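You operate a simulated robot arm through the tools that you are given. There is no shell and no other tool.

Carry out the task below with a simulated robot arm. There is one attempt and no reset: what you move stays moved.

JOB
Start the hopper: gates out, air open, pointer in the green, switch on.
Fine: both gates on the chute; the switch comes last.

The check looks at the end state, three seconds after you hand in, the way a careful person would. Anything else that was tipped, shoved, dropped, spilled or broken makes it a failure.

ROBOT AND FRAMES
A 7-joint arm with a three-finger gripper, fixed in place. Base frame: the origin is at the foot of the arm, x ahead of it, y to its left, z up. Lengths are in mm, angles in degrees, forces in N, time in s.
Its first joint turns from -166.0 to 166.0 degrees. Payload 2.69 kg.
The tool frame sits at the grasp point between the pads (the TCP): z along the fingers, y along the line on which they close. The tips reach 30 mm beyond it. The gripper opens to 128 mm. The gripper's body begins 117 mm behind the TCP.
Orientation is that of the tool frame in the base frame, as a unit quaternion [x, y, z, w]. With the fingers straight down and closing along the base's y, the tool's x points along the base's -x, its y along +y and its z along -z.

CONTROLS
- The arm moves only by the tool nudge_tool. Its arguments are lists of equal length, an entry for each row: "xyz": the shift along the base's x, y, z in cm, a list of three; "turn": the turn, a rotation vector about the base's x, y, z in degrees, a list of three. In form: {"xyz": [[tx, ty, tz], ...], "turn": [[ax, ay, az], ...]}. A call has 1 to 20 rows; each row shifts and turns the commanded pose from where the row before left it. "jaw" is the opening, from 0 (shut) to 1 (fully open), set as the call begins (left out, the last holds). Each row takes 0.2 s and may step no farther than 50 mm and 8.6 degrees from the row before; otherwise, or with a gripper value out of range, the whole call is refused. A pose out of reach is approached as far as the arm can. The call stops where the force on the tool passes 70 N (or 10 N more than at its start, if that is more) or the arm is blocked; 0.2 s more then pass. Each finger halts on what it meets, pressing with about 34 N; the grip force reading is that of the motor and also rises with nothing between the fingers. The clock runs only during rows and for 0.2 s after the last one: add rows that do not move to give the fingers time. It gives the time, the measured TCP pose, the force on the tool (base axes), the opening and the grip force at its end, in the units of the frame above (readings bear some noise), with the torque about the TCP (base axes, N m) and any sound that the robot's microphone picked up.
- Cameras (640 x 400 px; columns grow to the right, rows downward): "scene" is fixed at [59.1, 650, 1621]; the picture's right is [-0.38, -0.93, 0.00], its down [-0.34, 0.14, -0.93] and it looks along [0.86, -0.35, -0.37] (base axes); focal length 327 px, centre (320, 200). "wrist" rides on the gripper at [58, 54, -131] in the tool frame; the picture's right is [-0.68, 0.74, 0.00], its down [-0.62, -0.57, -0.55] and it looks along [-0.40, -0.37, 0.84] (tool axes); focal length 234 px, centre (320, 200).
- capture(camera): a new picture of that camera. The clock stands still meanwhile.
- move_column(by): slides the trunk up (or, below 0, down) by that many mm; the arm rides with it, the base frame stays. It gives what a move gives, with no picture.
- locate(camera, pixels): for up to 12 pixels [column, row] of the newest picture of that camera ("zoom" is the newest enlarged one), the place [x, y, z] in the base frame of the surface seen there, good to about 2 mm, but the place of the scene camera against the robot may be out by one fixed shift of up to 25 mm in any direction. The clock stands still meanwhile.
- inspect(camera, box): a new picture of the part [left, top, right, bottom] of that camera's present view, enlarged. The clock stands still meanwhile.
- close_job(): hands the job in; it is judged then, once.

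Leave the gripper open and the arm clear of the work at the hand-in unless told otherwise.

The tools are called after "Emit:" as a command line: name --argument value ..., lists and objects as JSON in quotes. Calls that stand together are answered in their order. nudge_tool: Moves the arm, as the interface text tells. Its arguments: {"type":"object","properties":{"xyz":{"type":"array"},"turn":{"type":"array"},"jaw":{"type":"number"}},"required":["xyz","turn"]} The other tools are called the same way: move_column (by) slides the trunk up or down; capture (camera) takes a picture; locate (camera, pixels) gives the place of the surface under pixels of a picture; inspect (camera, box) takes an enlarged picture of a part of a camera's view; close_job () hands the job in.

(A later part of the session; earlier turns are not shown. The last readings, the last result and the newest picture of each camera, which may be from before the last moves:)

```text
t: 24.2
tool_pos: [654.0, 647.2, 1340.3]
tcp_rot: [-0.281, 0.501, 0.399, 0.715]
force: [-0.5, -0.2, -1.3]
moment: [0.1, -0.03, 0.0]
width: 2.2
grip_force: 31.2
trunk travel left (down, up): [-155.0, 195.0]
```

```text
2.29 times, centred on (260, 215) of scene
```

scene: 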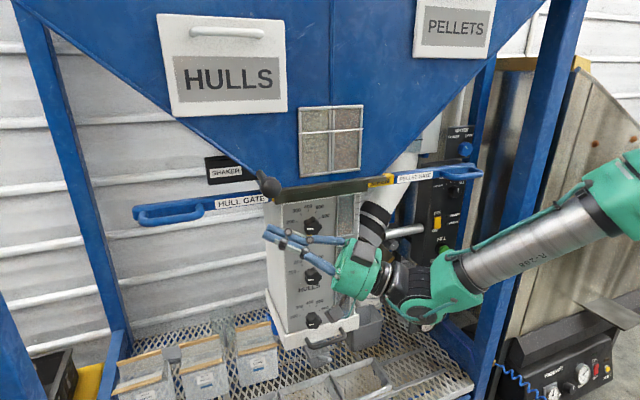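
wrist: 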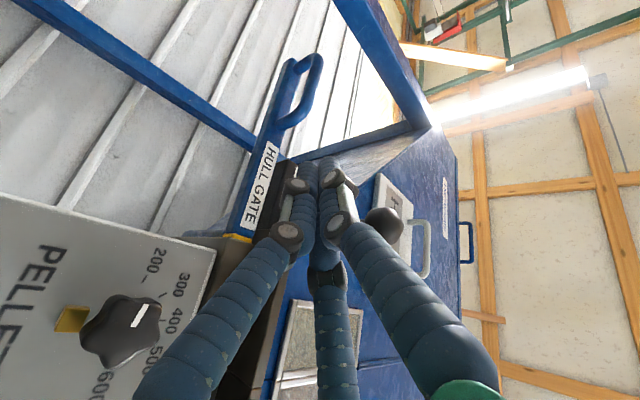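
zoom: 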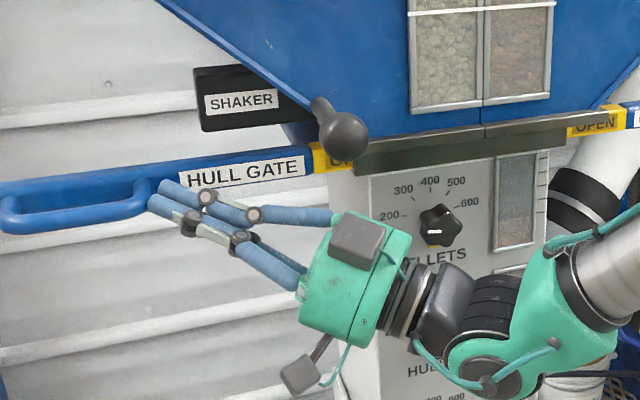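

The hull gate is moving, with "O" of OPEN showing. I'll continue toward the stop in smaller steps.

Emit:
nudge_tool --xyz '[[0, 1, 0], [0, 1, 0], [0, 1, 0], [0, 0.5, 0], [0, 0.5, 0], [0, 0.5, 0], [0, 0.5, 0], [0, 0.5, 0]]' --turn '[[0, 0, 0], [0, 0, 0], [0, 0, 0], [0, 0, 0], [0, 0, 0], [0, 0, 0], [0, 0, 0], [0, 0, 0]]'

Emit:
inspect --camera "scene" --box '[80, 130, 360, 300]'

```text
t: 25.7
tool_pos: [654.5, 687.0, 1339.5]
tcp_rot: [-0.279, 0.5, 0.399, 0.716]
force: [-32.3, -49.9, -1.1]
moment: [0.17, -0.44, 0.36]
width: 2.0
grip_force: 31.7
trunk travel left (down, up): [-155.0, 195.0]
stopped in row 7: the force on the tool passed its limit at 80 N (the readings are from after the stop); the commanded pose is now the measured one
```

```text
2.29 times, centred on (220, 215) of scene
```

zoom: 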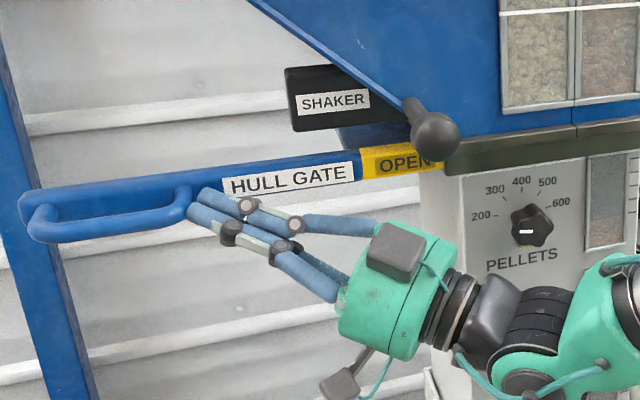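

The hull gate hit its stop with "OPEN" fully shown. I'll retreat along a similar path, level the pitch and swing back right.

Emit:
nudge_tool --xyz '[[0, -1.5, 0], [-2, -3, -0.5], [-3, -3.5, -0.5], [-3, -3.5, -0.5], [-3, -3.5, -0.5], [-3, -3.5, 0], [-3, -3.5, 0], [-3, -3.5, 0], [-1, -3, 0], [0, 0, 0]]' --turn '[[0, 0, 0], [0, 0, 0], [0, 0, 0], [0, 0, 0], [0, 0, 0], [0, 0, 0], [0, 0, 0], [0, 0, 0], [0, 0, 0], [0, 0, 0]]'

Emit:
capture --camera "scene"

```text
t: 27.9
tool_pos: [445.4, 404.2, 1316.4]
tcp_rot: [-0.28, 0.502, 0.398, 0.715]
force: [-0.6, 0.0, 0.3]
moment: [-0.01, 0.03, -0.03]
width: 2.2
grip_force: 31.3
trunk travel left (down, up): [-155.0, 195.0]
```

```text
taken
```

scene: 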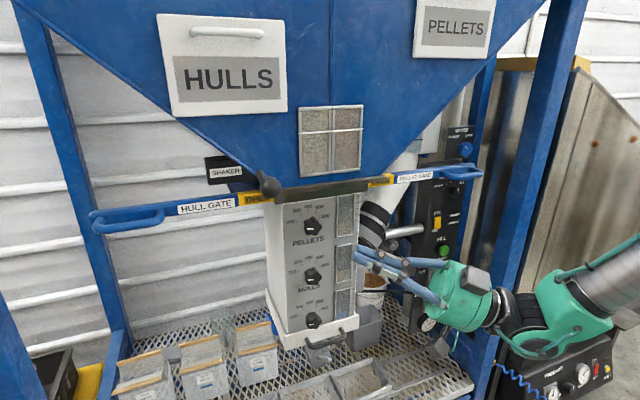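

Both gates show OPEN. Now I'll undo the pitch and swing back right, returning the yaw to zero in front of the control panel.

Emit:
nudge_tool --xyz '[[0, 0, 0], [0, 0, 0], [0, 0, 0], [0.2, -3.6, 0], [0.2, -3.6, 0], [0.2, -3.6, 0], [0.2, -3.6, 0], [0.2, -3.6, 0], [0.2, -3.6, 0], [0.2, -3.6, 0], [0.2, -3.6, 0], [0.2, -3.6, 0], [0.2, -3.6, 0], [0.2, -3.6, 0], [0.2, -3.6, 0], [0.2, -3.6, 0], [0.2, -3.6, 0], [0.2, -3.6, 0], [0, 0, 0]]' --turn '[[-5.7, 3.5, 0], [-5.7, 3.5, 0], [-5.7, 3.5, 0], [0, 0, -3], [0, 0, -3], [0, 0, -3], [0, 0, -3], [0, 0, -3.5], [0, 0, -4], [0, 0, -4], [0, 0, -4], [0, 0, -4.5], [0, 0, -4.5], [0, 0, -4.5], [0, 0, -4.5], [0, 0, -4.5], [0, 0, -4.5], [0, 0, -4.2], [0, 0, 0]]'

Emit:
move_column --by -150

Emit:
capture --camera "scene"

Emit:
capture --camera "wrist"

```text
t: 31.9
tool_pos: [474.5, -134.7, 1312.4]
tcp_rot: [0.002, 0.708, -0.003, 0.706]
force: [0.4, -0.2, 1.3]
moment: [0.04, 0.0, -0.01]
width: 2.3
grip_force: 31.3
trunk travel left (down, up): [-155.0, 195.0]
```

```text
t: 33.7
tool_pos: [474.6, -135.8, 1162.4]
tcp_rot: [0.003, 0.708, -0.004, 0.706]
force: [0.2, -0.1, 1.1]
moment: [-0.01, 0.01, 0.0]
width: 2.1
grip_force: 31.4
trunk travel left (down, up): [-5.0, 345.0]
```

```text
taken
```

scene: 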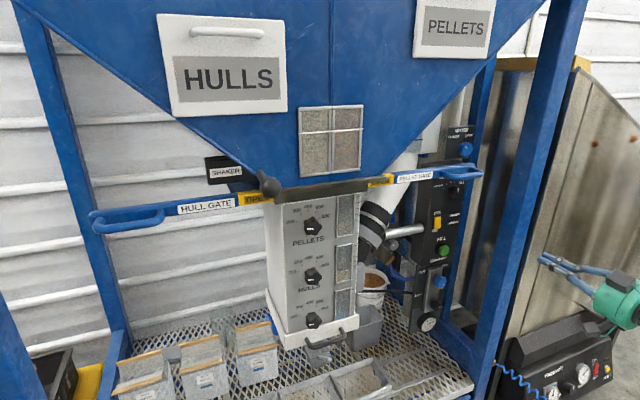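

```text
taken
```

wrist: 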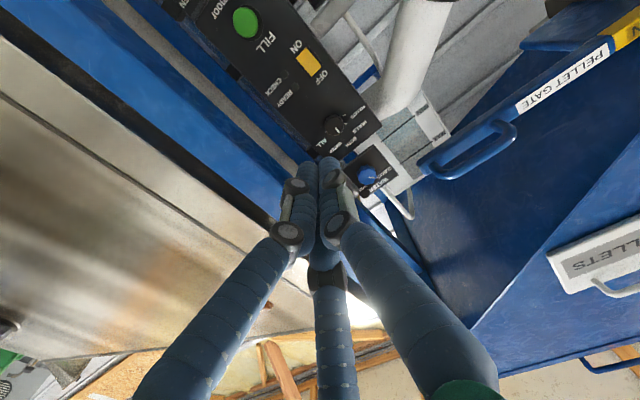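

Next I'll lower the hand in front of the AIR section (z≈870, y≈-140), staying at x≈560, and look.

Emit:
nudge_tool --xyz '[[1, 0, -4.2], [1, 0, -4.2], [1, 0, -4.2], [1, 0, -4.2], [1, 0, -4.2], [1, 0, -4.2], [1, 0, -4.2], [0, 0, 0]]' --turn '[[0, 0, 0], [0, 0, 0], [0, 0, 0], [0, 0, 0], [0, 0, 0], [0, 0, 0], [0, 0, 0], [0, 0, 0]]'

Emit:
capture --camera "wrist"

Emit:
capture --camera "scene"

```text
t: 35.5
tool_pos: [547.5, -145.8, 884.7]
tcp_rot: [0.006, 0.711, 0.006, 0.703]
force: [0.2, -0.5, 1.2]
moment: [0.03, 0.07, 0.01]
width: 2.0
grip_force: 31.4
out of reach, approached as far as the arm can: row 7
trunk travel left (down, up): [-5.0, 345.0]
```

```text
taken
```

wrist: 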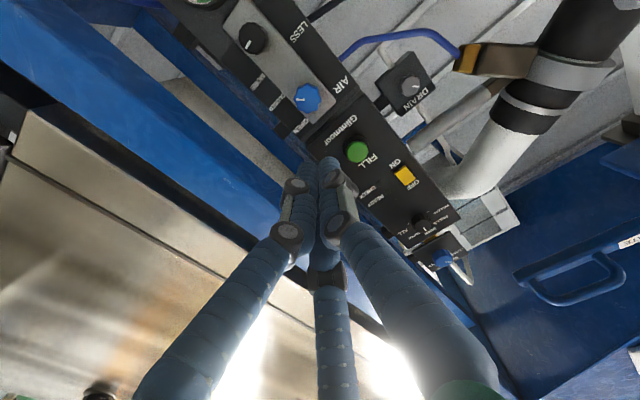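

```text
taken
```

scene: 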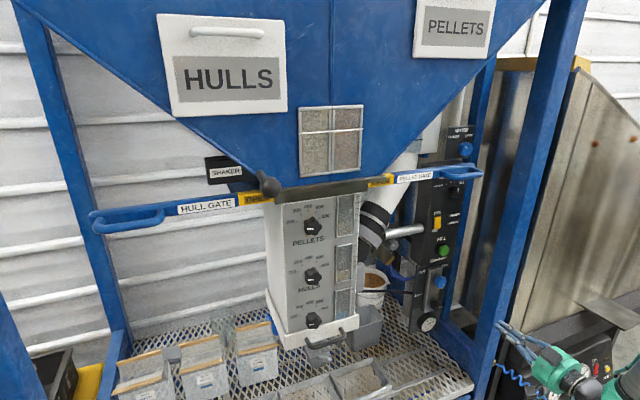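

I'm now seeing the panel from below-left. I'll enlarge the AIR section (columns 210-350, rows 0-140) and measure it.

Emit:
inspect --camera "wrist" --box '[180, 0, 360, 140]'

Emit:
locate --camera "zoom" --pixels '[[455, 345], [270, 140], [235, 115], [430, 300], [370, 250], [90, 10], [400, 120], [350, 140], [440, 340], [480, 350], [455, 320], [455, 370]]'

Emit:
inspect --camera "wrist" --box '[330, 120, 450, 260]'

```text
2.86 times, centred on (270, 70) of wrist
```

zoom: 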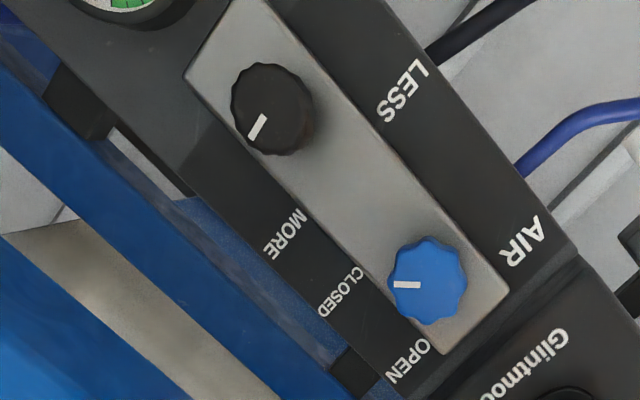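

```text
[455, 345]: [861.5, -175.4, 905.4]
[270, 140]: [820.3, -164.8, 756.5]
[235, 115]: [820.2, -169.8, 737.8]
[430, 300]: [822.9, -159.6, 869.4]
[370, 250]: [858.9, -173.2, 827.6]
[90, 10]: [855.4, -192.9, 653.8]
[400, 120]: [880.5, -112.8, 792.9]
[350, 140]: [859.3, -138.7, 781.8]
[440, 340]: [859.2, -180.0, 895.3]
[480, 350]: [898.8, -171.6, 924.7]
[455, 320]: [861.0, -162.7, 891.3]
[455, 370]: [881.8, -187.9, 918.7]
```

```text
2.86 times, centred on (390, 190) of wrist
```

zoom: 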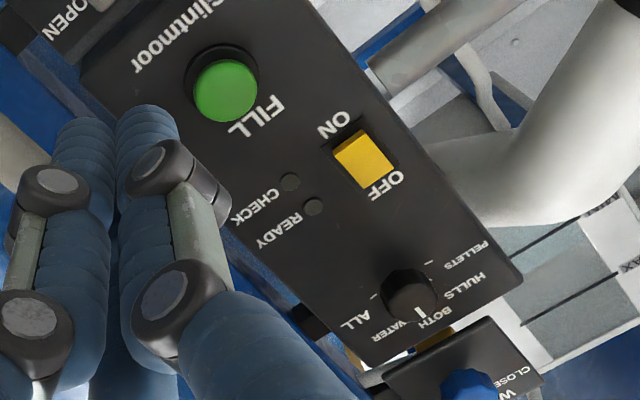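

I need the angles of the labels and pointer in the panel plane, so I'll re-enlarge the AIR section and measure OPEN, CLOSED, MORE, LESS, the knob centres and the marker ends.

Emit:
inspect --camera "wrist" --box '[180, 0, 360, 140]'

Emit:
locate --camera "zoom" --pixels '[[410, 360], [340, 292], [285, 235], [402, 90], [522, 242], [428, 280], [418, 285], [396, 285], [265, 115], [252, 138], [272, 108], [390, 285]]'

Emit:
locate --camera "zoom" --pixels '[[388, 270], [466, 285], [428, 237], [428, 325], [231, 105], [313, 110], [265, 63], [275, 155], [320, 180], [490, 260], [420, 200], [385, 210]]'

```text
2.86 times, centred on (270, 70) of wrist
```

zoom: 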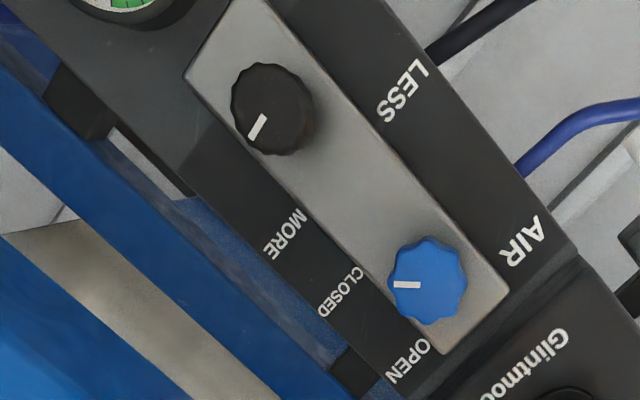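

```text
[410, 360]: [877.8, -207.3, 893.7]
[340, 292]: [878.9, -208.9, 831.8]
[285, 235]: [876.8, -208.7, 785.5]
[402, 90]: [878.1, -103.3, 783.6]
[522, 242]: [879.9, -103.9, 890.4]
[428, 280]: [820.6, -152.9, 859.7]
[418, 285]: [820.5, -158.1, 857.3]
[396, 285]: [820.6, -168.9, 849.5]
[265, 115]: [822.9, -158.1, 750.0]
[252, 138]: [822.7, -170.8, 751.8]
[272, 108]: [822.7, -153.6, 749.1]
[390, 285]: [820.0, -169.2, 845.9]
```

```text
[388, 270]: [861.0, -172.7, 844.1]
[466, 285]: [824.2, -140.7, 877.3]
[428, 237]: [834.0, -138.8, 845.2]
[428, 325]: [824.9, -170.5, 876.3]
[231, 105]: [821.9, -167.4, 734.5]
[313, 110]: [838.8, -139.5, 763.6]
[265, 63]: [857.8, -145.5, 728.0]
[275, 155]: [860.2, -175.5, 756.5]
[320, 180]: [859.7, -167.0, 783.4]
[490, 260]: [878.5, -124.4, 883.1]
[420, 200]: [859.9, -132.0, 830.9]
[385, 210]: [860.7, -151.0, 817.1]
```

The AIR knob centre is (820-855, -155, 861), about 40 mm across. OPEN is up-right and CLOSED is down-right, and its marker points at CLOSED, so it must turn counter-clockwise (negative about x). The regulator knob is at (822, -155, 748), with LESS up-left and MORE up-right. I'll pre-roll +34°, open the jaws partly, centre on the AIR knob and stop short of it at x≈740.

Emit:
nudge_tool --xyz '[[3, -0.2, 0], [3, -0.2, -0.5], [3, -0.2, -0.5], [3, -0.2, -0.5], [3, -0.1, -0.5], [3, 0, -0.3], [0, 0, 0]]' --turn '[[-1, -0.65, 0], [8.5, 0, 0], [8.5, 0, 0], [8.5, 0, 0], [8.5, 0, 0], [0, 0, 0], [0, 0, 0]]' --jaw 0.6

Emit:
capture --camera "wrist"

Emit:
capture --camera "scene"

```text
t: 37.1
tool_pos: [727.5, -161.9, 872.9]
tcp_rot: [0.204, 0.676, 0.197, 0.68]
force: [0.0, -0.4, -0.8]
moment: [0.01, -0.02, 0.03]
width: 77.0
grip_force: 0.1
out of reach, approached as far as the arm can: row 1
trunk travel left (down, up): [-5.0, 345.0]
```

```text
taken
```

wrist: 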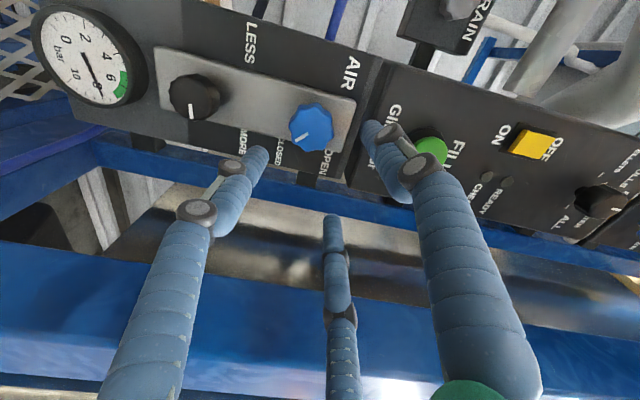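

```text
taken
```

scene: 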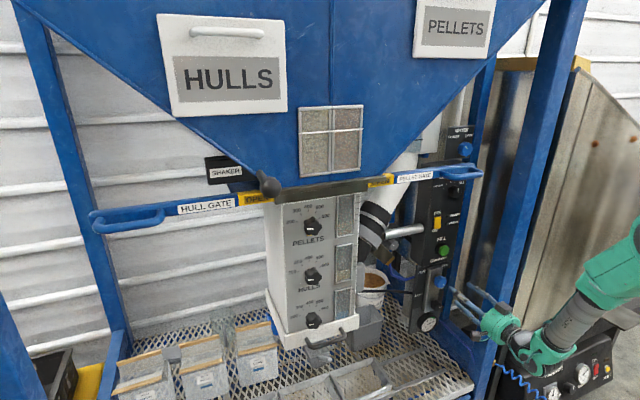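

The jaws straddle the AIR knob's line. I'll re-measure the knob from this closer view (centre about (312,127)) and read the gauge.

Emit:
locate --camera "wrist" --pixels '[[312, 127], [290, 128], [333, 128], [312, 104], [312, 149], [194, 97], [172, 95], [217, 100], [194, 76], [194, 118], [92, 55], [340, 110]]'

Emit:
inspect --camera "wrist" --box '[20, 0, 180, 110]'

Emit:
inspect --camera "wrist" --box '[150, 60, 400, 230]'

```text
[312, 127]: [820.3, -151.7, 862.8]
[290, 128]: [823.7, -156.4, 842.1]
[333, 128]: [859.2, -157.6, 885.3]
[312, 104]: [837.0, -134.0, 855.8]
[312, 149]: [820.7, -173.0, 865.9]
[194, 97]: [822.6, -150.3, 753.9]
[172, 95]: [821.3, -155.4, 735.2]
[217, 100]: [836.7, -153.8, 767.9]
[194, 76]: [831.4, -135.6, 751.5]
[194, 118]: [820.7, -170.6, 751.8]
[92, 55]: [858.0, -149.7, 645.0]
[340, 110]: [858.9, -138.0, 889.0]
```

```text
3.64 times, centred on (100, 55) of wrist
```

zoom: 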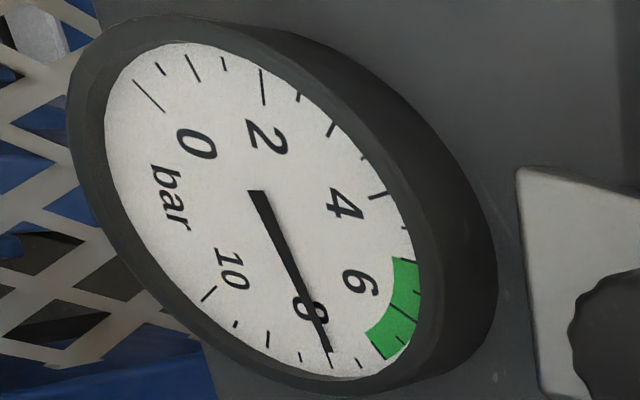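

```text
2.35 times, centred on (275, 145) of wrist
```

zoom: 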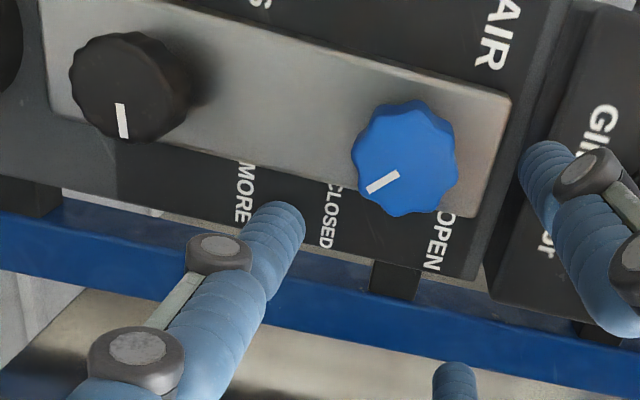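

The knob centre is confirmed at (y -154, z 862); the gauge reads about 8 bar, above the green. I'll advance so the tips straddle the knob and stop about 7 mm short of the bezel at x=860.

Emit:
nudge_tool --xyz '[[0, 0.7, -1.1], [2.5, 0, 0], [2.5, 0, 0], [2.5, 0, 0], [1.8, 0, 0], [0, 0, 0]]' --turn '[[0, 0, 0], [0, 0, 0], [0, 0, 0], [0, 0, 0], [0, 0, 0], [0, 0, 0]]'

Emit:
capture --camera "wrist"

Emit:
inspect --camera "scene" --box '[390, 230, 510, 350]'

```text
t: 38.5
tool_pos: [821.2, -156.5, 863.0]
tcp_rot: [0.204, 0.676, 0.196, 0.68]
force: [0.2, 0.3, 0.0]
moment: [-0.01, 0.02, 0.0]
width: 76.8
grip_force: 0.1
trunk travel left (down, up): [-5.0, 345.0]
```

```text
taken
```

wrist: 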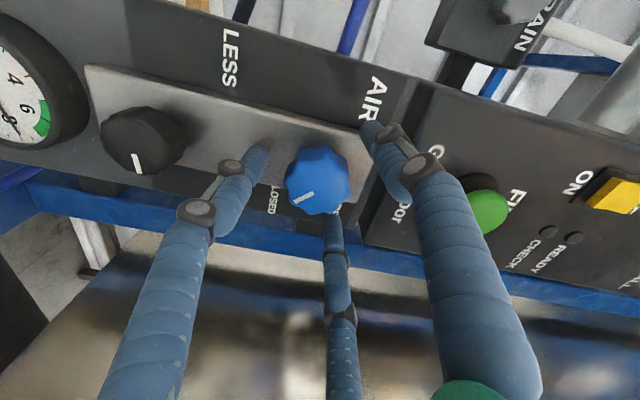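

```text
3.33 times, centred on (450, 290) of scene
```

zoom: 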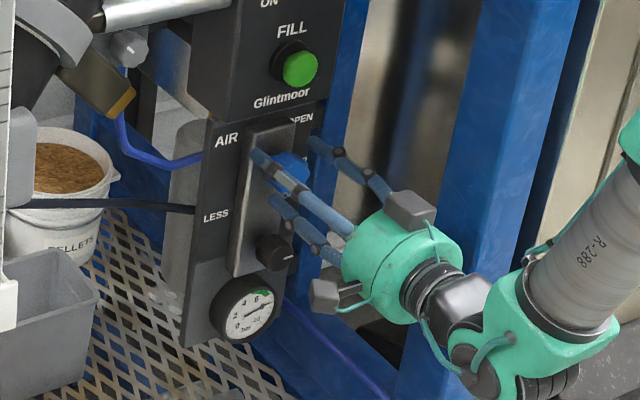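

The fingers are around the knob. I'll close on it now and give time to settle, and also measure the right upright's edge for clearance.

Emit:
nudge_tool --xyz '[[0, 0, 0], [0, 0, 0], [0, 0, 0]]' --turn '[[0, 0, 0], [0, 0, 0], [0, 0, 0]]' --jaw 0

Emit:
capture --camera "wrist"

Emit:
capture --camera "scene"

Emit:
locate --camera "scene" --pixels '[[470, 320], [480, 310], [490, 290], [500, 250], [475, 283], [455, 300], [462, 310], [447, 317], [455, 285], [520, 280]]'

```text
t: 39.3
tool_pos: [821.7, -155.0, 861.8]
tcp_rot: [0.204, 0.677, 0.197, 0.679]
force: [4.9, 4.3, -8.6]
moment: [0.01, 0.41, 0.16]
width: 44.8
grip_force: 45.0
trunk travel left (down, up): [-5.0, 345.0]
```

```text
taken
```

wrist: 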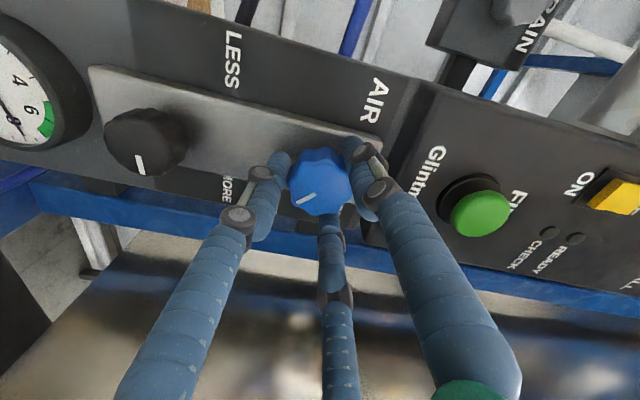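

```text
taken
```

scene: 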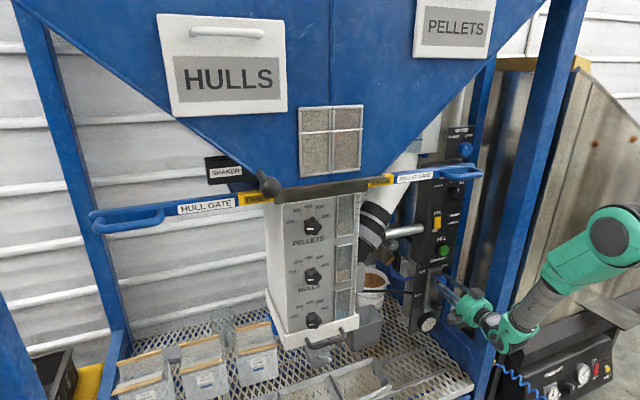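

```text
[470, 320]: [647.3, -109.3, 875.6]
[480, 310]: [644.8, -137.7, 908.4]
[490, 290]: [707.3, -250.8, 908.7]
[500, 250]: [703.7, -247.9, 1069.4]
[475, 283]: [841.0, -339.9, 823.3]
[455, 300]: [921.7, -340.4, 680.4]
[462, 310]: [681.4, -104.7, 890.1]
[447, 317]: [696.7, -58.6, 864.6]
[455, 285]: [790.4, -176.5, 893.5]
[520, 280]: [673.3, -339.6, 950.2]
```

The knob is gripped (45 mm opening, firm), and the upright's face at y≈-250 leaves room for the palm. I'll turn counter-clockwise (negative x) about 34° first and watch.

Emit:
nudge_tool --xyz '[[0, 0, 0], [0, 0, 0], [0, 0, 0], [0, 0, 0], [0, 0, 0], [0, 0, 0]]' --turn '[[-6, 0, 0], [-6, 0, 0], [-6, 0, 0], [-6, 0, 0], [-6, 0, 0], [-6, 0, 0]]'

Emit:
capture --camera "wrist"

```text
t: 40.7
tool_pos: [823.3, -154.7, 862.0]
tcp_rot: [0.002, 0.705, -0.004, 0.71]
force: [13.5, -1.2, -13.2]
moment: [-0.01, 0.5, 0.23]
width: 44.8
grip_force: 44.9
out of reach, approached as far as the arm can: row 6
trunk travel left (down, up): [-5.0, 345.0]
```

```text
taken
```

wrist: 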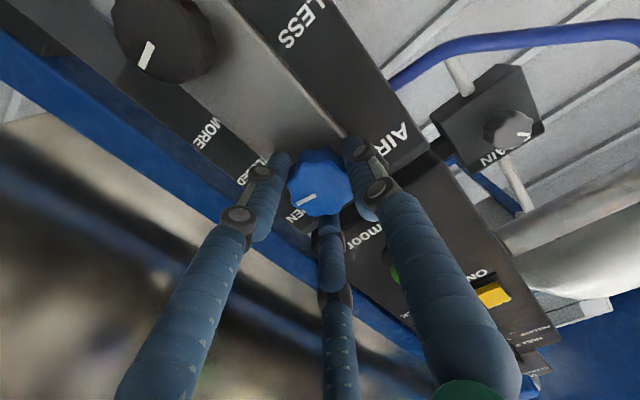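

The knob turned with the hand and its marker now points straight right, between CLOSED and OPEN. The roll hit a limit near 0°, so I'll release, roll back +43° with the jaws open, and regrip.

Emit:
nudge_tool --xyz '[[0, 0, 0], [0, 0, 0]]' --turn '[[0, 0, 0], [0, 0, 0]]' --jaw 0.6

Emit:
nudge_tool --xyz '[[0, 0, 0], [0, 0, 0], [0, 0, 0], [0, 0, 0], [0, 0, 0], [0, 0, 0], [0, 0, 0]]' --turn '[[7, 0, 0], [7, 0, 0], [7, 0, 0], [7, 0, 0], [7, 0, 0], [7, 0, 0], [0, 0, 0]]'

Emit:
capture --camera "wrist"

```text
t: 41.3
tool_pos: [821.3, -154.9, 864.7]
tcp_rot: [0.004, 0.704, -0.005, 0.71]
force: [0.1, 0.0, -0.3]
moment: [0.01, 0.07, 0.04]
width: 76.7
grip_force: 0.1
trunk travel left (down, up): [-5.0, 345.0]
```

```text
t: 42.9
tool_pos: [822.7, -156.7, 863.7]
tcp_rot: [0.257, 0.658, 0.25, 0.662]
force: [0.0, -0.5, 0.1]
moment: [-0.03, -0.04, 0.02]
width: 76.5
grip_force: 0.1
trunk travel left (down, up): [-5.0, 345.0]
```

```text
taken
```

wrist: 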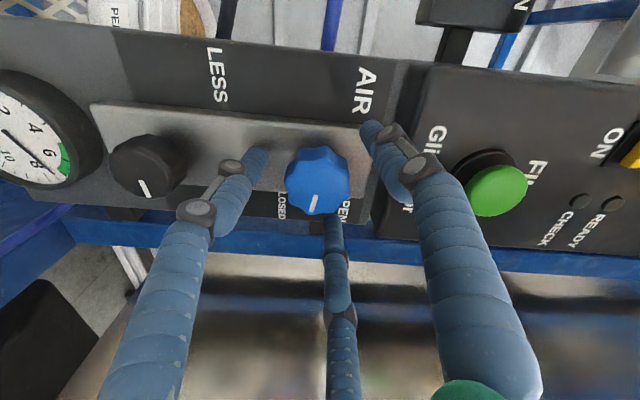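

The marker points right. I'll regrip and turn another 36°.

Emit:
nudge_tool --xyz '[[0, 0, -0.1], [0, 0, 0], [0, 0, 0]]' --turn '[[0, 0, 0], [0, 0, 0], [0, 0, 0]]' --jaw 0

Emit:
nudge_tool --xyz '[[0, 0, 0], [0, 0, 0], [0, 0, 0], [0, 0, 0], [0, 0, 0], [0, 0, 0], [0, 0, 0], [0, 0, 0]]' --turn '[[-5, 0, 0], [-5, 0, 0], [-5, 0, 0], [-5, 0, 0], [-5, 0, 0], [-5, 0, 0], [-4, 0, 0], [0, 0, 0]]'

Emit:
capture --camera "wrist"

```text
t: 43.7
tool_pos: [822.0, -154.8, 862.7]
tcp_rot: [0.256, 0.659, 0.249, 0.662]
force: [-2.1, 4.7, -2.3]
moment: [0.01, -0.19, 0.25]
width: 44.6
grip_force: 45.1
trunk travel left (down, up): [-5.0, 345.0]
```

```text
t: 45.5
tool_pos: [822.3, -154.9, 862.4]
tcp_rot: [0.052, 0.703, 0.046, 0.708]
force: [1.6, 3.6, -7.1]
moment: [-0.03, 0.19, -0.12]
width: 44.7
grip_force: 45.4
trunk travel left (down, up): [-5.0, 345.0]
```

```text
taken
```

wrist: 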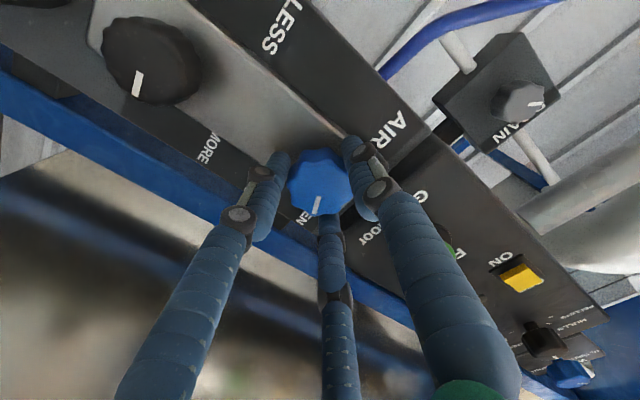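

No stop felt yet; the marker looks close to OPEN. I'll enlarge to measure the marker's direction.

Emit:
inspect --camera "wrist" --box '[270, 130, 370, 240]'

Emit:
locate --camera "zoom" --pixels '[[318, 180], [310, 260], [312, 240], [315, 215], [322, 165]]'

Emit:
inspect --camera "scene" --box '[400, 260, 470, 340]'

```text
3.64 times, centred on (320, 185) of wrist
```

zoom: 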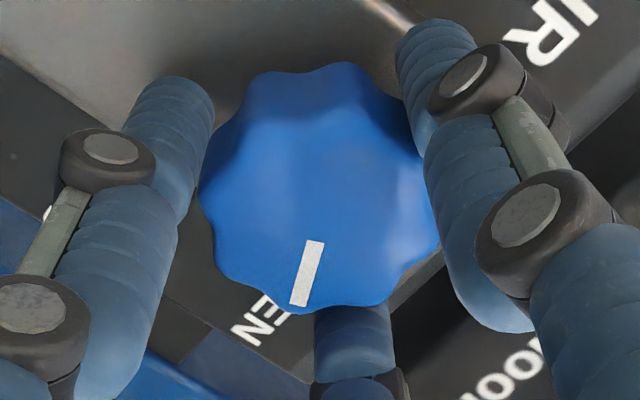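

```text
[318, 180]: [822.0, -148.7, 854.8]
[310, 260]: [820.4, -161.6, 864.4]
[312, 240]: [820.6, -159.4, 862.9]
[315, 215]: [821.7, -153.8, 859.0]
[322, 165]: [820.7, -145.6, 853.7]
```

```text
5.00 times, centred on (435, 300) of scene
```

zoom: 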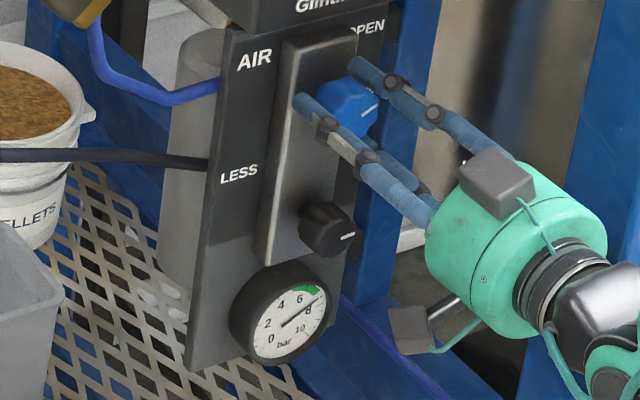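

I'll measure the marker ends precisely, and read the gauge again from the scene camera.

Emit:
inspect --camera "wrist" --box '[270, 130, 370, 240]'

Emit:
locate --camera "zoom" --pixels '[[314, 244], [299, 302], [307, 272], [267, 72], [348, 64], [200, 200], [222, 270], [420, 250]]'

Emit:
inspect --camera "scene" --box '[410, 310, 446, 334]'

```text
3.64 times, centred on (320, 185) of wrist
```

zoom: 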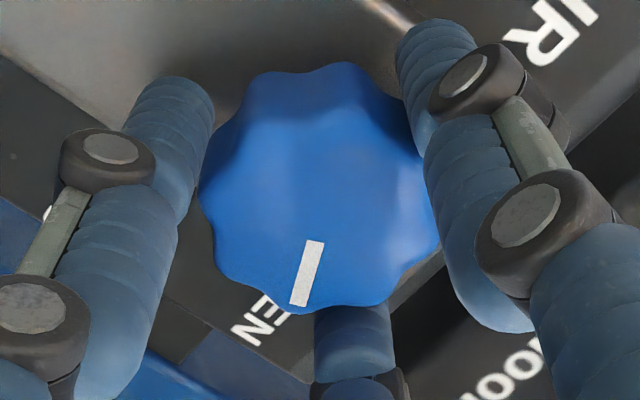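

```text
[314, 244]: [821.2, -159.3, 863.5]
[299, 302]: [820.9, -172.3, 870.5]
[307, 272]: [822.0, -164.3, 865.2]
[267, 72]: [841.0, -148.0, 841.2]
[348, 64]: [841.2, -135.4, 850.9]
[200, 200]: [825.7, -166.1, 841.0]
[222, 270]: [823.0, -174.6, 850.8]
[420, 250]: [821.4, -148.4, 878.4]
```

```text
16.00 times, centred on (428, 322) of scene
```

zoom: 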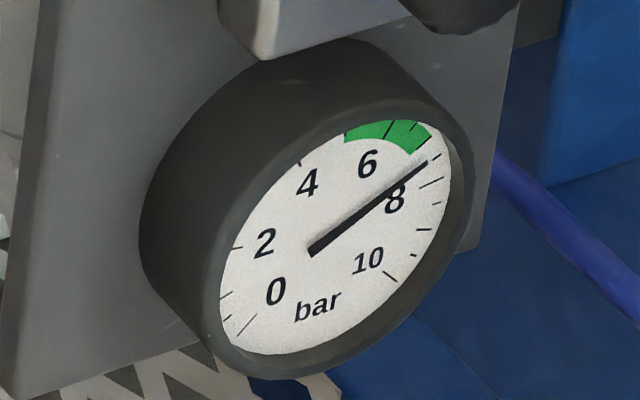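

The marker points 28° up; OPEN is at about 32°. The gauge has sagged to about 7.5, so air is flowing. I'll turn a few degrees more to look for a stop.

Emit:
nudge_tool --xyz '[[0, 0, 0], [0, 0, 0], [0, 0, 0], [0, 0, 0]]' --turn '[[-2, 0, 0], [-2, 0, 0], [-2, 0, 0], [0, 0, 0]]'

Emit:
inspect --camera "wrist" --box '[270, 130, 370, 240]'

Emit:
inspect --camera "scene" --box '[410, 310, 446, 334]'

```text
t: 46.5
tool_pos: [823.0, -155.4, 862.8]
tcp_rot: [0.014, 0.704, 0.01, 0.71]
force: [-3.1, -1.0, -4.3]
moment: [-0.04, 0.03, 0.04]
width: 44.8
grip_force: 45.0
trunk travel left (down, up): [-5.0, 345.0]
```

```text
3.64 times, centred on (320, 185) of wrist
```

zoom: 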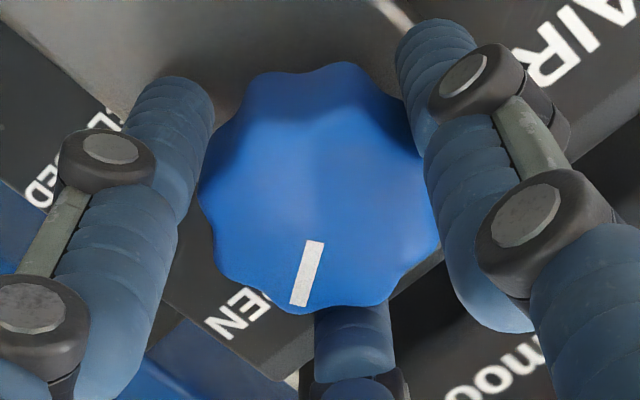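

```text
16.00 times, centred on (428, 322) of scene
```

zoom: 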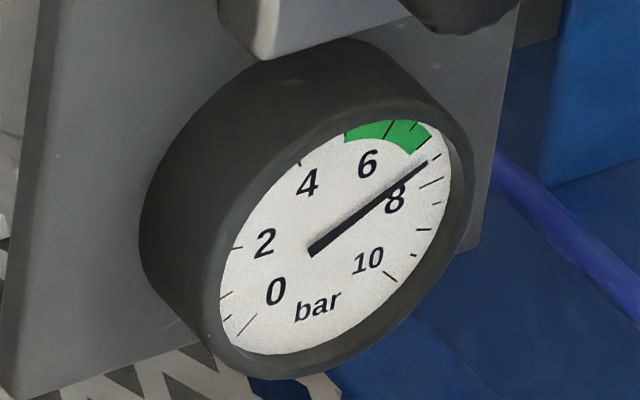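

The gauge didn't change with the last 6°, and still no stop. CLOSED was at about -40°, so the symmetric OPEN end is probably near +40 to +45°. I'll regrip with +28° roll and turn up to 12° more, feeling for the stop.

Emit:
nudge_tool --xyz '[[0, 0, 0], [0, 0, 0], [0, 0, 0], [0, 0, 0], [0, 0, 0], [0, 0, 0], [0, 0, 0]]' --turn '[[0, 0, 0], [0, 0, 0], [7, 0, 0], [7, 0, 0], [7, 0, 0], [7, 0, 0], [0, 0, 0]]' --jaw 0.6

Emit:
nudge_tool --xyz '[[0, 0, 0], [0, 0, 0], [0, 0, 0]]' --turn '[[0, 0, 0], [0, 0, 0], [0, 0, 0]]' --jaw 0

Emit:
nudge_tool --xyz '[[0, 0, 0], [0, 0, 0], [0, 0, 0], [0, 0, 0]]' --turn '[[-2, 0, 0], [-2, 0, 0], [-2, 0, 0], [-2, 0, 0]]'

Emit:
inspect --camera "wrist" --box '[270, 130, 370, 240]'

```text
t: 48.1
tool_pos: [820.9, -155.2, 862.8]
tcp_rot: [0.187, 0.681, 0.179, 0.685]
force: [0.3, -0.1, 0.2]
moment: [0.0, 0.01, 0.01]
width: 77.0
grip_force: 0.0
trunk travel left (down, up): [-5.0, 345.0]
```

```text
t: 48.9
tool_pos: [820.5, -153.8, 862.5]
tcp_rot: [0.186, 0.681, 0.179, 0.685]
force: [0.7, 6.9, -0.2]
moment: [0.04, 0.03, 0.3]
width: 44.6
grip_force: 44.5
trunk travel left (down, up): [-5.0, 345.0]
```

```text
t: 49.9
tool_pos: [820.8, -155.7, 863.0]
tcp_rot: [0.137, 0.692, 0.131, 0.696]
force: [6.3, 9.9, -4.6]
moment: [0.0, 0.12, 0.5]
width: 44.6
grip_force: 44.4
trunk travel left (down, up): [-5.0, 345.0]
```

```text
3.64 times, centred on (320, 185) of wrist
```

zoom: 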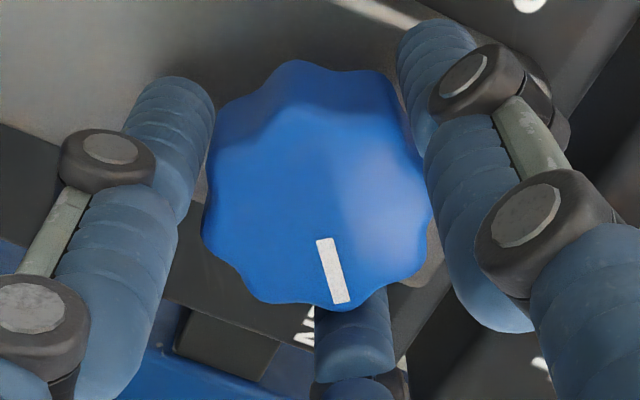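

Still turning freely. I'll measure the marker's angle now (ends at about (322,240) and (341,300)).

Emit:
locate --camera "zoom" --pixels '[[322, 242], [342, 300], [332, 270], [315, 310]]'

Emit:
inspect --camera "scene" --box '[410, 310, 446, 334]'

Emit:
inspect --camera "scene" --box '[415, 255, 465, 300]'

```text
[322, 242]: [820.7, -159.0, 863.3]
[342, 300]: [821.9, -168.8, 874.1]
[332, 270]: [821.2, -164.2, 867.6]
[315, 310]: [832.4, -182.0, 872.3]
```

```text
16.00 times, centred on (428, 322) of scene
```

zoom: 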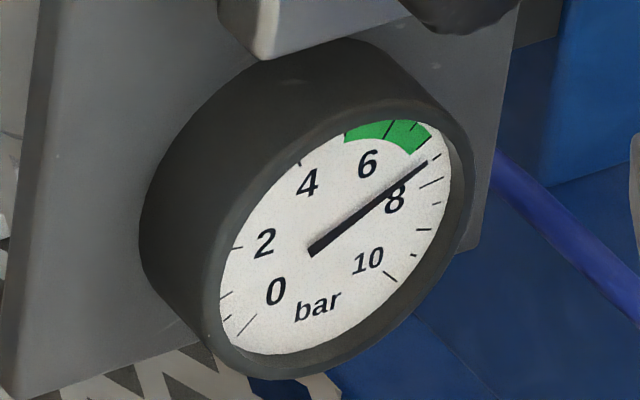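

```text
8.89 times, centred on (440, 278) of scene
```

zoom: 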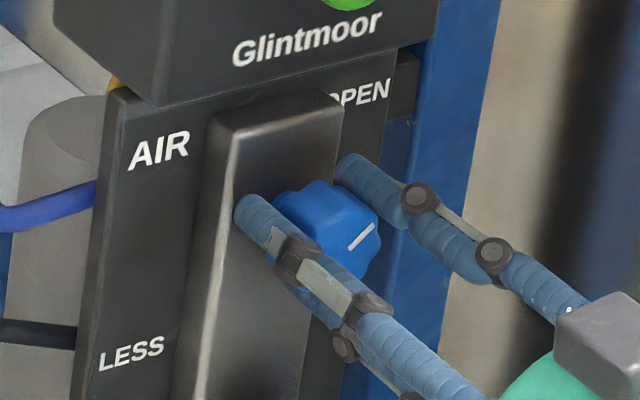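

The marker is at about 42-45°, consistent with the symmetric open end. I'll try 4° more to feel for the stop, then release.

Emit:
nudge_tool --xyz '[[0, 0, 0], [0, 0, 0], [0, 0, 0]]' --turn '[[-2, 0, 0], [-2, 0, 0], [0, 0, 0]]'

Emit:
inspect --camera "wrist" --box '[270, 130, 370, 240]'

```text
t: 50.7
tool_pos: [821.3, -154.3, 862.2]
tcp_rot: [0.113, 0.696, 0.107, 0.701]
force: [5.9, 7.4, -5.0]
moment: [-0.05, 0.12, 0.22]
width: 44.6
grip_force: 45.3
trunk travel left (down, up): [-5.0, 345.0]
```

```text
3.64 times, centred on (320, 185) of wrist
```

zoom: 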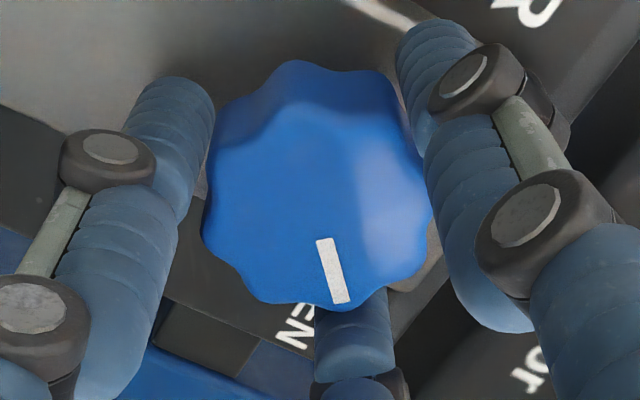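

I've turned it about 85° in total with no stop. If it is a quarter-turn valve, the end should be at 90°, so I'll try 6° more in 2° steps and watch the torque.

Emit:
nudge_tool --xyz '[[0, 0, 0], [0, 0, 0], [0, 0, 0]]' --turn '[[-2, 0, 0], [-2, 0, 0], [-2, 0, 0]]'

Emit:
inspect --camera "wrist" --box '[270, 130, 370, 240]'

Emit:
locate --camera "zoom" --pixels '[[322, 242], [342, 300], [332, 270], [290, 340]]'

```text
t: 51.5
tool_pos: [821.4, -154.1, 861.8]
tcp_rot: [0.076, 0.701, 0.071, 0.706]
force: [-1.6, 5.7, -3.0]
moment: [0.75, 0.02, 0.24]
width: 45.0
grip_force: 44.6
trunk travel left (down, up): [-5.0, 345.0]
```

```text
3.64 times, centred on (320, 185) of wrist
```

zoom: 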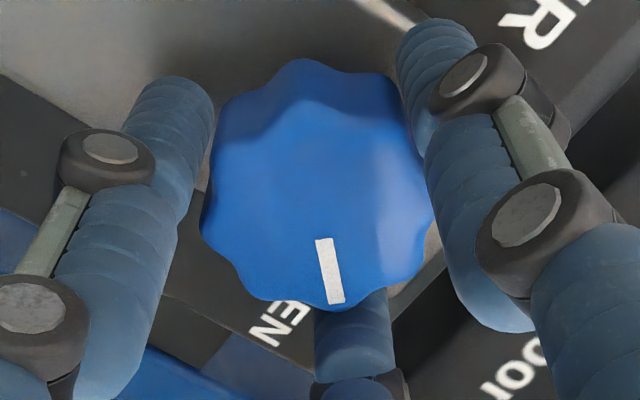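

```text
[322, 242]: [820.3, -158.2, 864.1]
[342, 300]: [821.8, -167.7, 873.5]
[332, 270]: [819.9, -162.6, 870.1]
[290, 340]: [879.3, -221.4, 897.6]
```

The torque jumped to 0.75 N·m: that's the stop, and the valve is fully open. I'll release, back off 60 mm, and roll +25° while dropping to the regulator knob height (z≈749).

Emit:
nudge_tool --xyz '[[0, 0, 0], [0, 0, 0], [-3, 0, 0], [-3, 0, 0], [0, 0, -3], [0, 0, -3], [0, 0, -3], [0, 0, -2.2], [0, 0, 0]]' --turn '[[0, 0, 0], [0, 0, 0], [0, 0, 0], [0, 0, 0], [7, 0, 0], [7, 0, 0], [7, 0, 0], [7, 0, 0], [0, 0, 0]]' --jaw 0.6

Emit:
capture --camera "wrist"

Emit:
capture --camera "scene"

```text
t: 53.5
tool_pos: [759.6, -153.9, 749.7]
tcp_rot: [0.245, 0.663, 0.239, 0.666]
force: [-0.4, -0.8, -0.2]
moment: [-0.02, -0.03, -0.01]
width: 77.0
grip_force: 0.0
trunk travel left (down, up): [-5.0, 345.0]
```

```text
taken
```

wrist: 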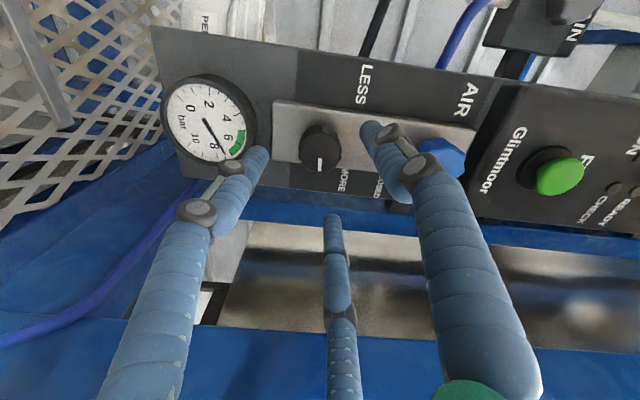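

```text
taken
```

scene: 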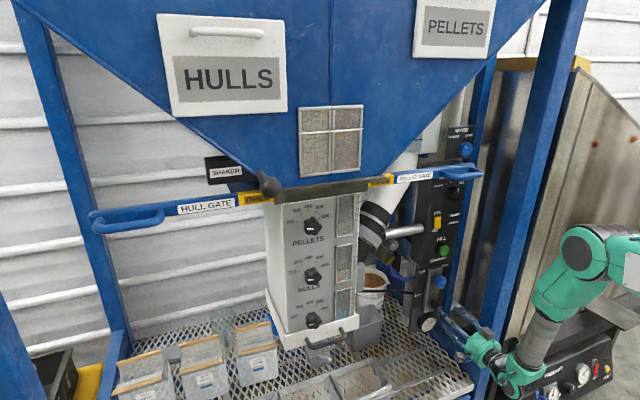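

The regulator knob is at about (320,148). I'll measure its centre from here and read the gauge.

Emit:
locate --camera "wrist" --pixels '[[320, 148], [302, 145], [338, 150], [320, 126], [320, 170], [210, 125], [250, 130], [240, 105]]'

Emit:
inspect --camera "wrist" --box '[150, 60, 350, 200]'

```text
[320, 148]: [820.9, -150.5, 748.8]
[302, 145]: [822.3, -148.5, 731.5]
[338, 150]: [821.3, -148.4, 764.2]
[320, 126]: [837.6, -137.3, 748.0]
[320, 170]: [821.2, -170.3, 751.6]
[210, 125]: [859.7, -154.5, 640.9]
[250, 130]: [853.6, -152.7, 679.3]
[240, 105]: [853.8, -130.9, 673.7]
```

```text
2.86 times, centred on (250, 130) of wrist
```

zoom: 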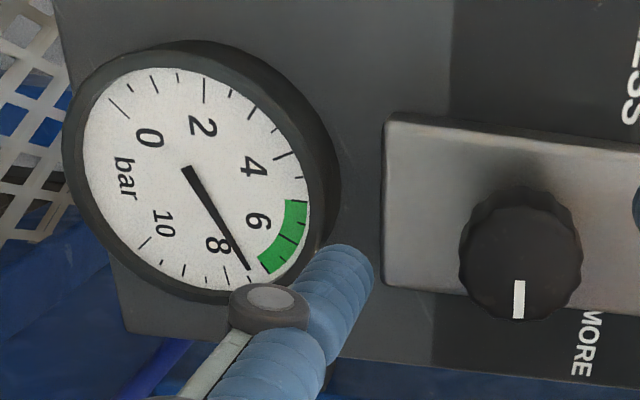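

The regulator knob centre is (y -154, z 749), so I'm already aligned. I'll advance 62 mm and grip it.

Emit:
nudge_tool --xyz '[[2.1, 0, 0], [2.1, 0, 0], [2.0, 0, 0], [0, 0, 0]]' --turn '[[0, 0, 0], [0, 0, 0], [0, 0, 0], [0, 0, 0]]'

Emit:
nudge_tool --xyz '[[0, 0, 0], [0, 0, 0], [0, 0, 0]]' --turn '[[0, 0, 0], [0, 0, 0], [0, 0, 0]]' --jaw 0

Emit:
capture --camera "wrist"

```text
t: 54.5
tool_pos: [822.5, -155.1, 750.0]
tcp_rot: [0.245, 0.663, 0.238, 0.666]
force: [-0.6, -0.7, -0.4]
moment: [0.02, 0.06, -0.03]
width: 76.6
grip_force: 0.1
trunk travel left (down, up): [-5.0, 345.0]
```

```text
t: 55.3
tool_pos: [822.5, -155.0, 750.1]
tcp_rot: [0.244, 0.663, 0.238, 0.667]
force: [2.1, 6.3, 5.2]
moment: [-0.03, -0.16, 0.31]
width: 38.9
grip_force: 45.3
trunk travel left (down, up): [-5.0, 345.0]
```

```text
taken
```

wrist: 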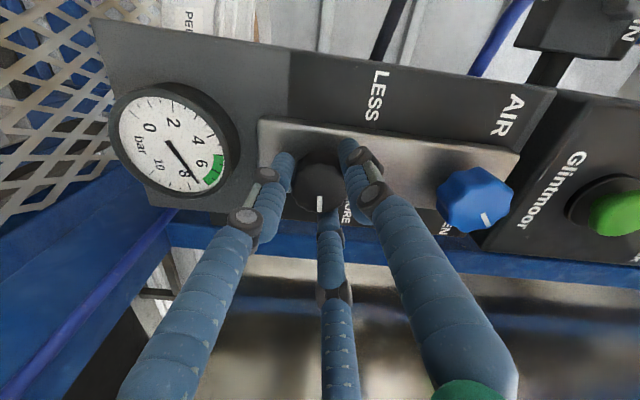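

Gripped at 39 mm, and the gauge is visible at (172,150). I'll turn toward LESS by 15° and read it.

Emit:
nudge_tool --xyz '[[0, 0, 0], [0, 0, 0], [0, 0, 0], [0, 0, 0]]' --turn '[[-5, 0, 0], [-5, 0, 0], [-5, 0, 0], [0, 0, 0]]'

Emit:
inspect --camera "wrist" --box '[70, 50, 330, 230]'

Emit:
inspect --camera "scene" --box '[410, 310, 446, 334]'

```text
t: 56.3
tool_pos: [823.1, -154.9, 749.2]
tcp_rot: [0.156, 0.688, 0.148, 0.693]
force: [-15.8, -3.2, 2.3]
moment: [0.0, -0.13, -0.51]
width: 39.0
grip_force: 45.5
trunk travel left (down, up): [-5.0, 345.0]
```

```text
2.22 times, centred on (200, 140) of wrist
```

zoom: 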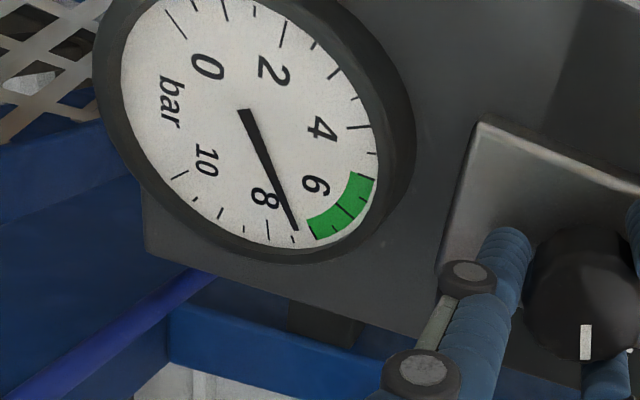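

```text
16.00 times, centred on (428, 322) of scene
```

zoom: 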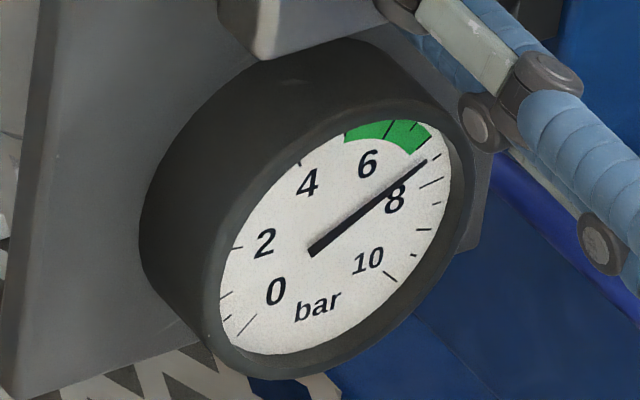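

The gauge barely moved, still just above the green. I'll turn another 20° toward LESS.

Emit:
nudge_tool --xyz '[[0, 0, 0], [0, 0, 0], [0, 0, 0], [0, 0, 0], [0, 0, 0], [0, 0, 0]]' --turn '[[-5, 0, 0], [-5, 0, 0], [-5, 0, 0], [-5, 0, 0], [0, 0, 0], [0, 0, 0]]'

Emit:
inspect --camera "wrist" --box '[70, 20, 370, 230]'

Emit:
inspect --camera "scene" --box '[410, 300, 446, 334]'

```text
t: 57.7
tool_pos: [822.8, -154.6, 749.5]
tcp_rot: [0.031, 0.704, 0.028, 0.709]
force: [-31.9, -0.5, 0.5]
moment: [0.03, 0.04, 0.05]
width: 39.0
grip_force: 44.9
trunk travel left (down, up): [-5.0, 345.0]
```

```text
1.90 times, centred on (220, 125) of wrist
```

zoom: 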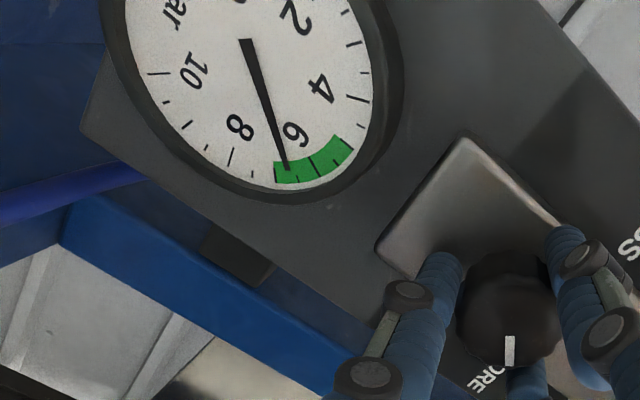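

```text
11.76 times, centred on (428, 317) of scene
```

zoom: 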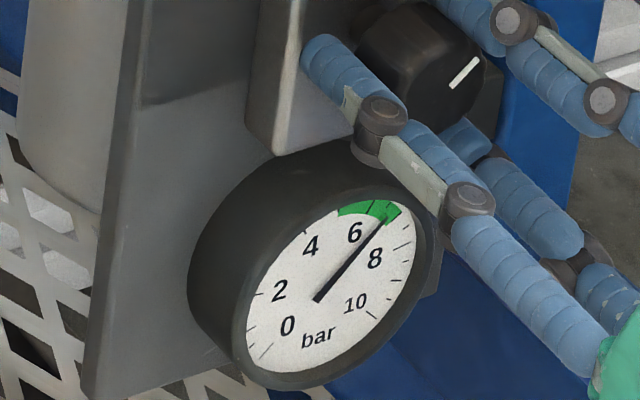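

The pointer is now inside the green near its high end. I want it centred, with margin. I'll release, roll back +28°, regrip, and turn a bit more.

Emit:
nudge_tool --xyz '[[0, 0, 0], [0, 0, 0], [0, 0, 0], [0, 0, 0], [0, 0, 0], [0, 0, 0], [0, 0, 0]]' --turn '[[0, 0, 0], [0, 0, 0], [7, 0, 0], [7, 0, 0], [7, 0, 0], [7, 0, 0], [0, 0, 0]]' --jaw 0.6

Emit:
inspect --camera "wrist" --box '[70, 50, 370, 250]'

```text
t: 59.3
tool_pos: [824.1, -154.9, 748.9]
tcp_rot: [0.204, 0.676, 0.197, 0.68]
force: [0.3, 0.8, -0.4]
moment: [-0.02, -0.02, 0.04]
width: 76.9
grip_force: 0.0
trunk travel left (down, up): [-5.0, 345.0]
```

```text
2.00 times, centred on (220, 150) of wrist
```

zoom: 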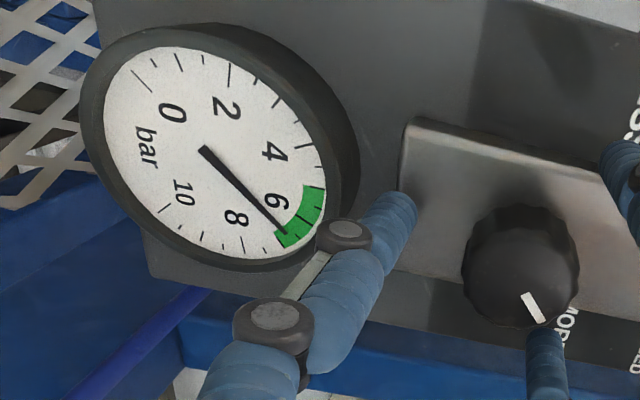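

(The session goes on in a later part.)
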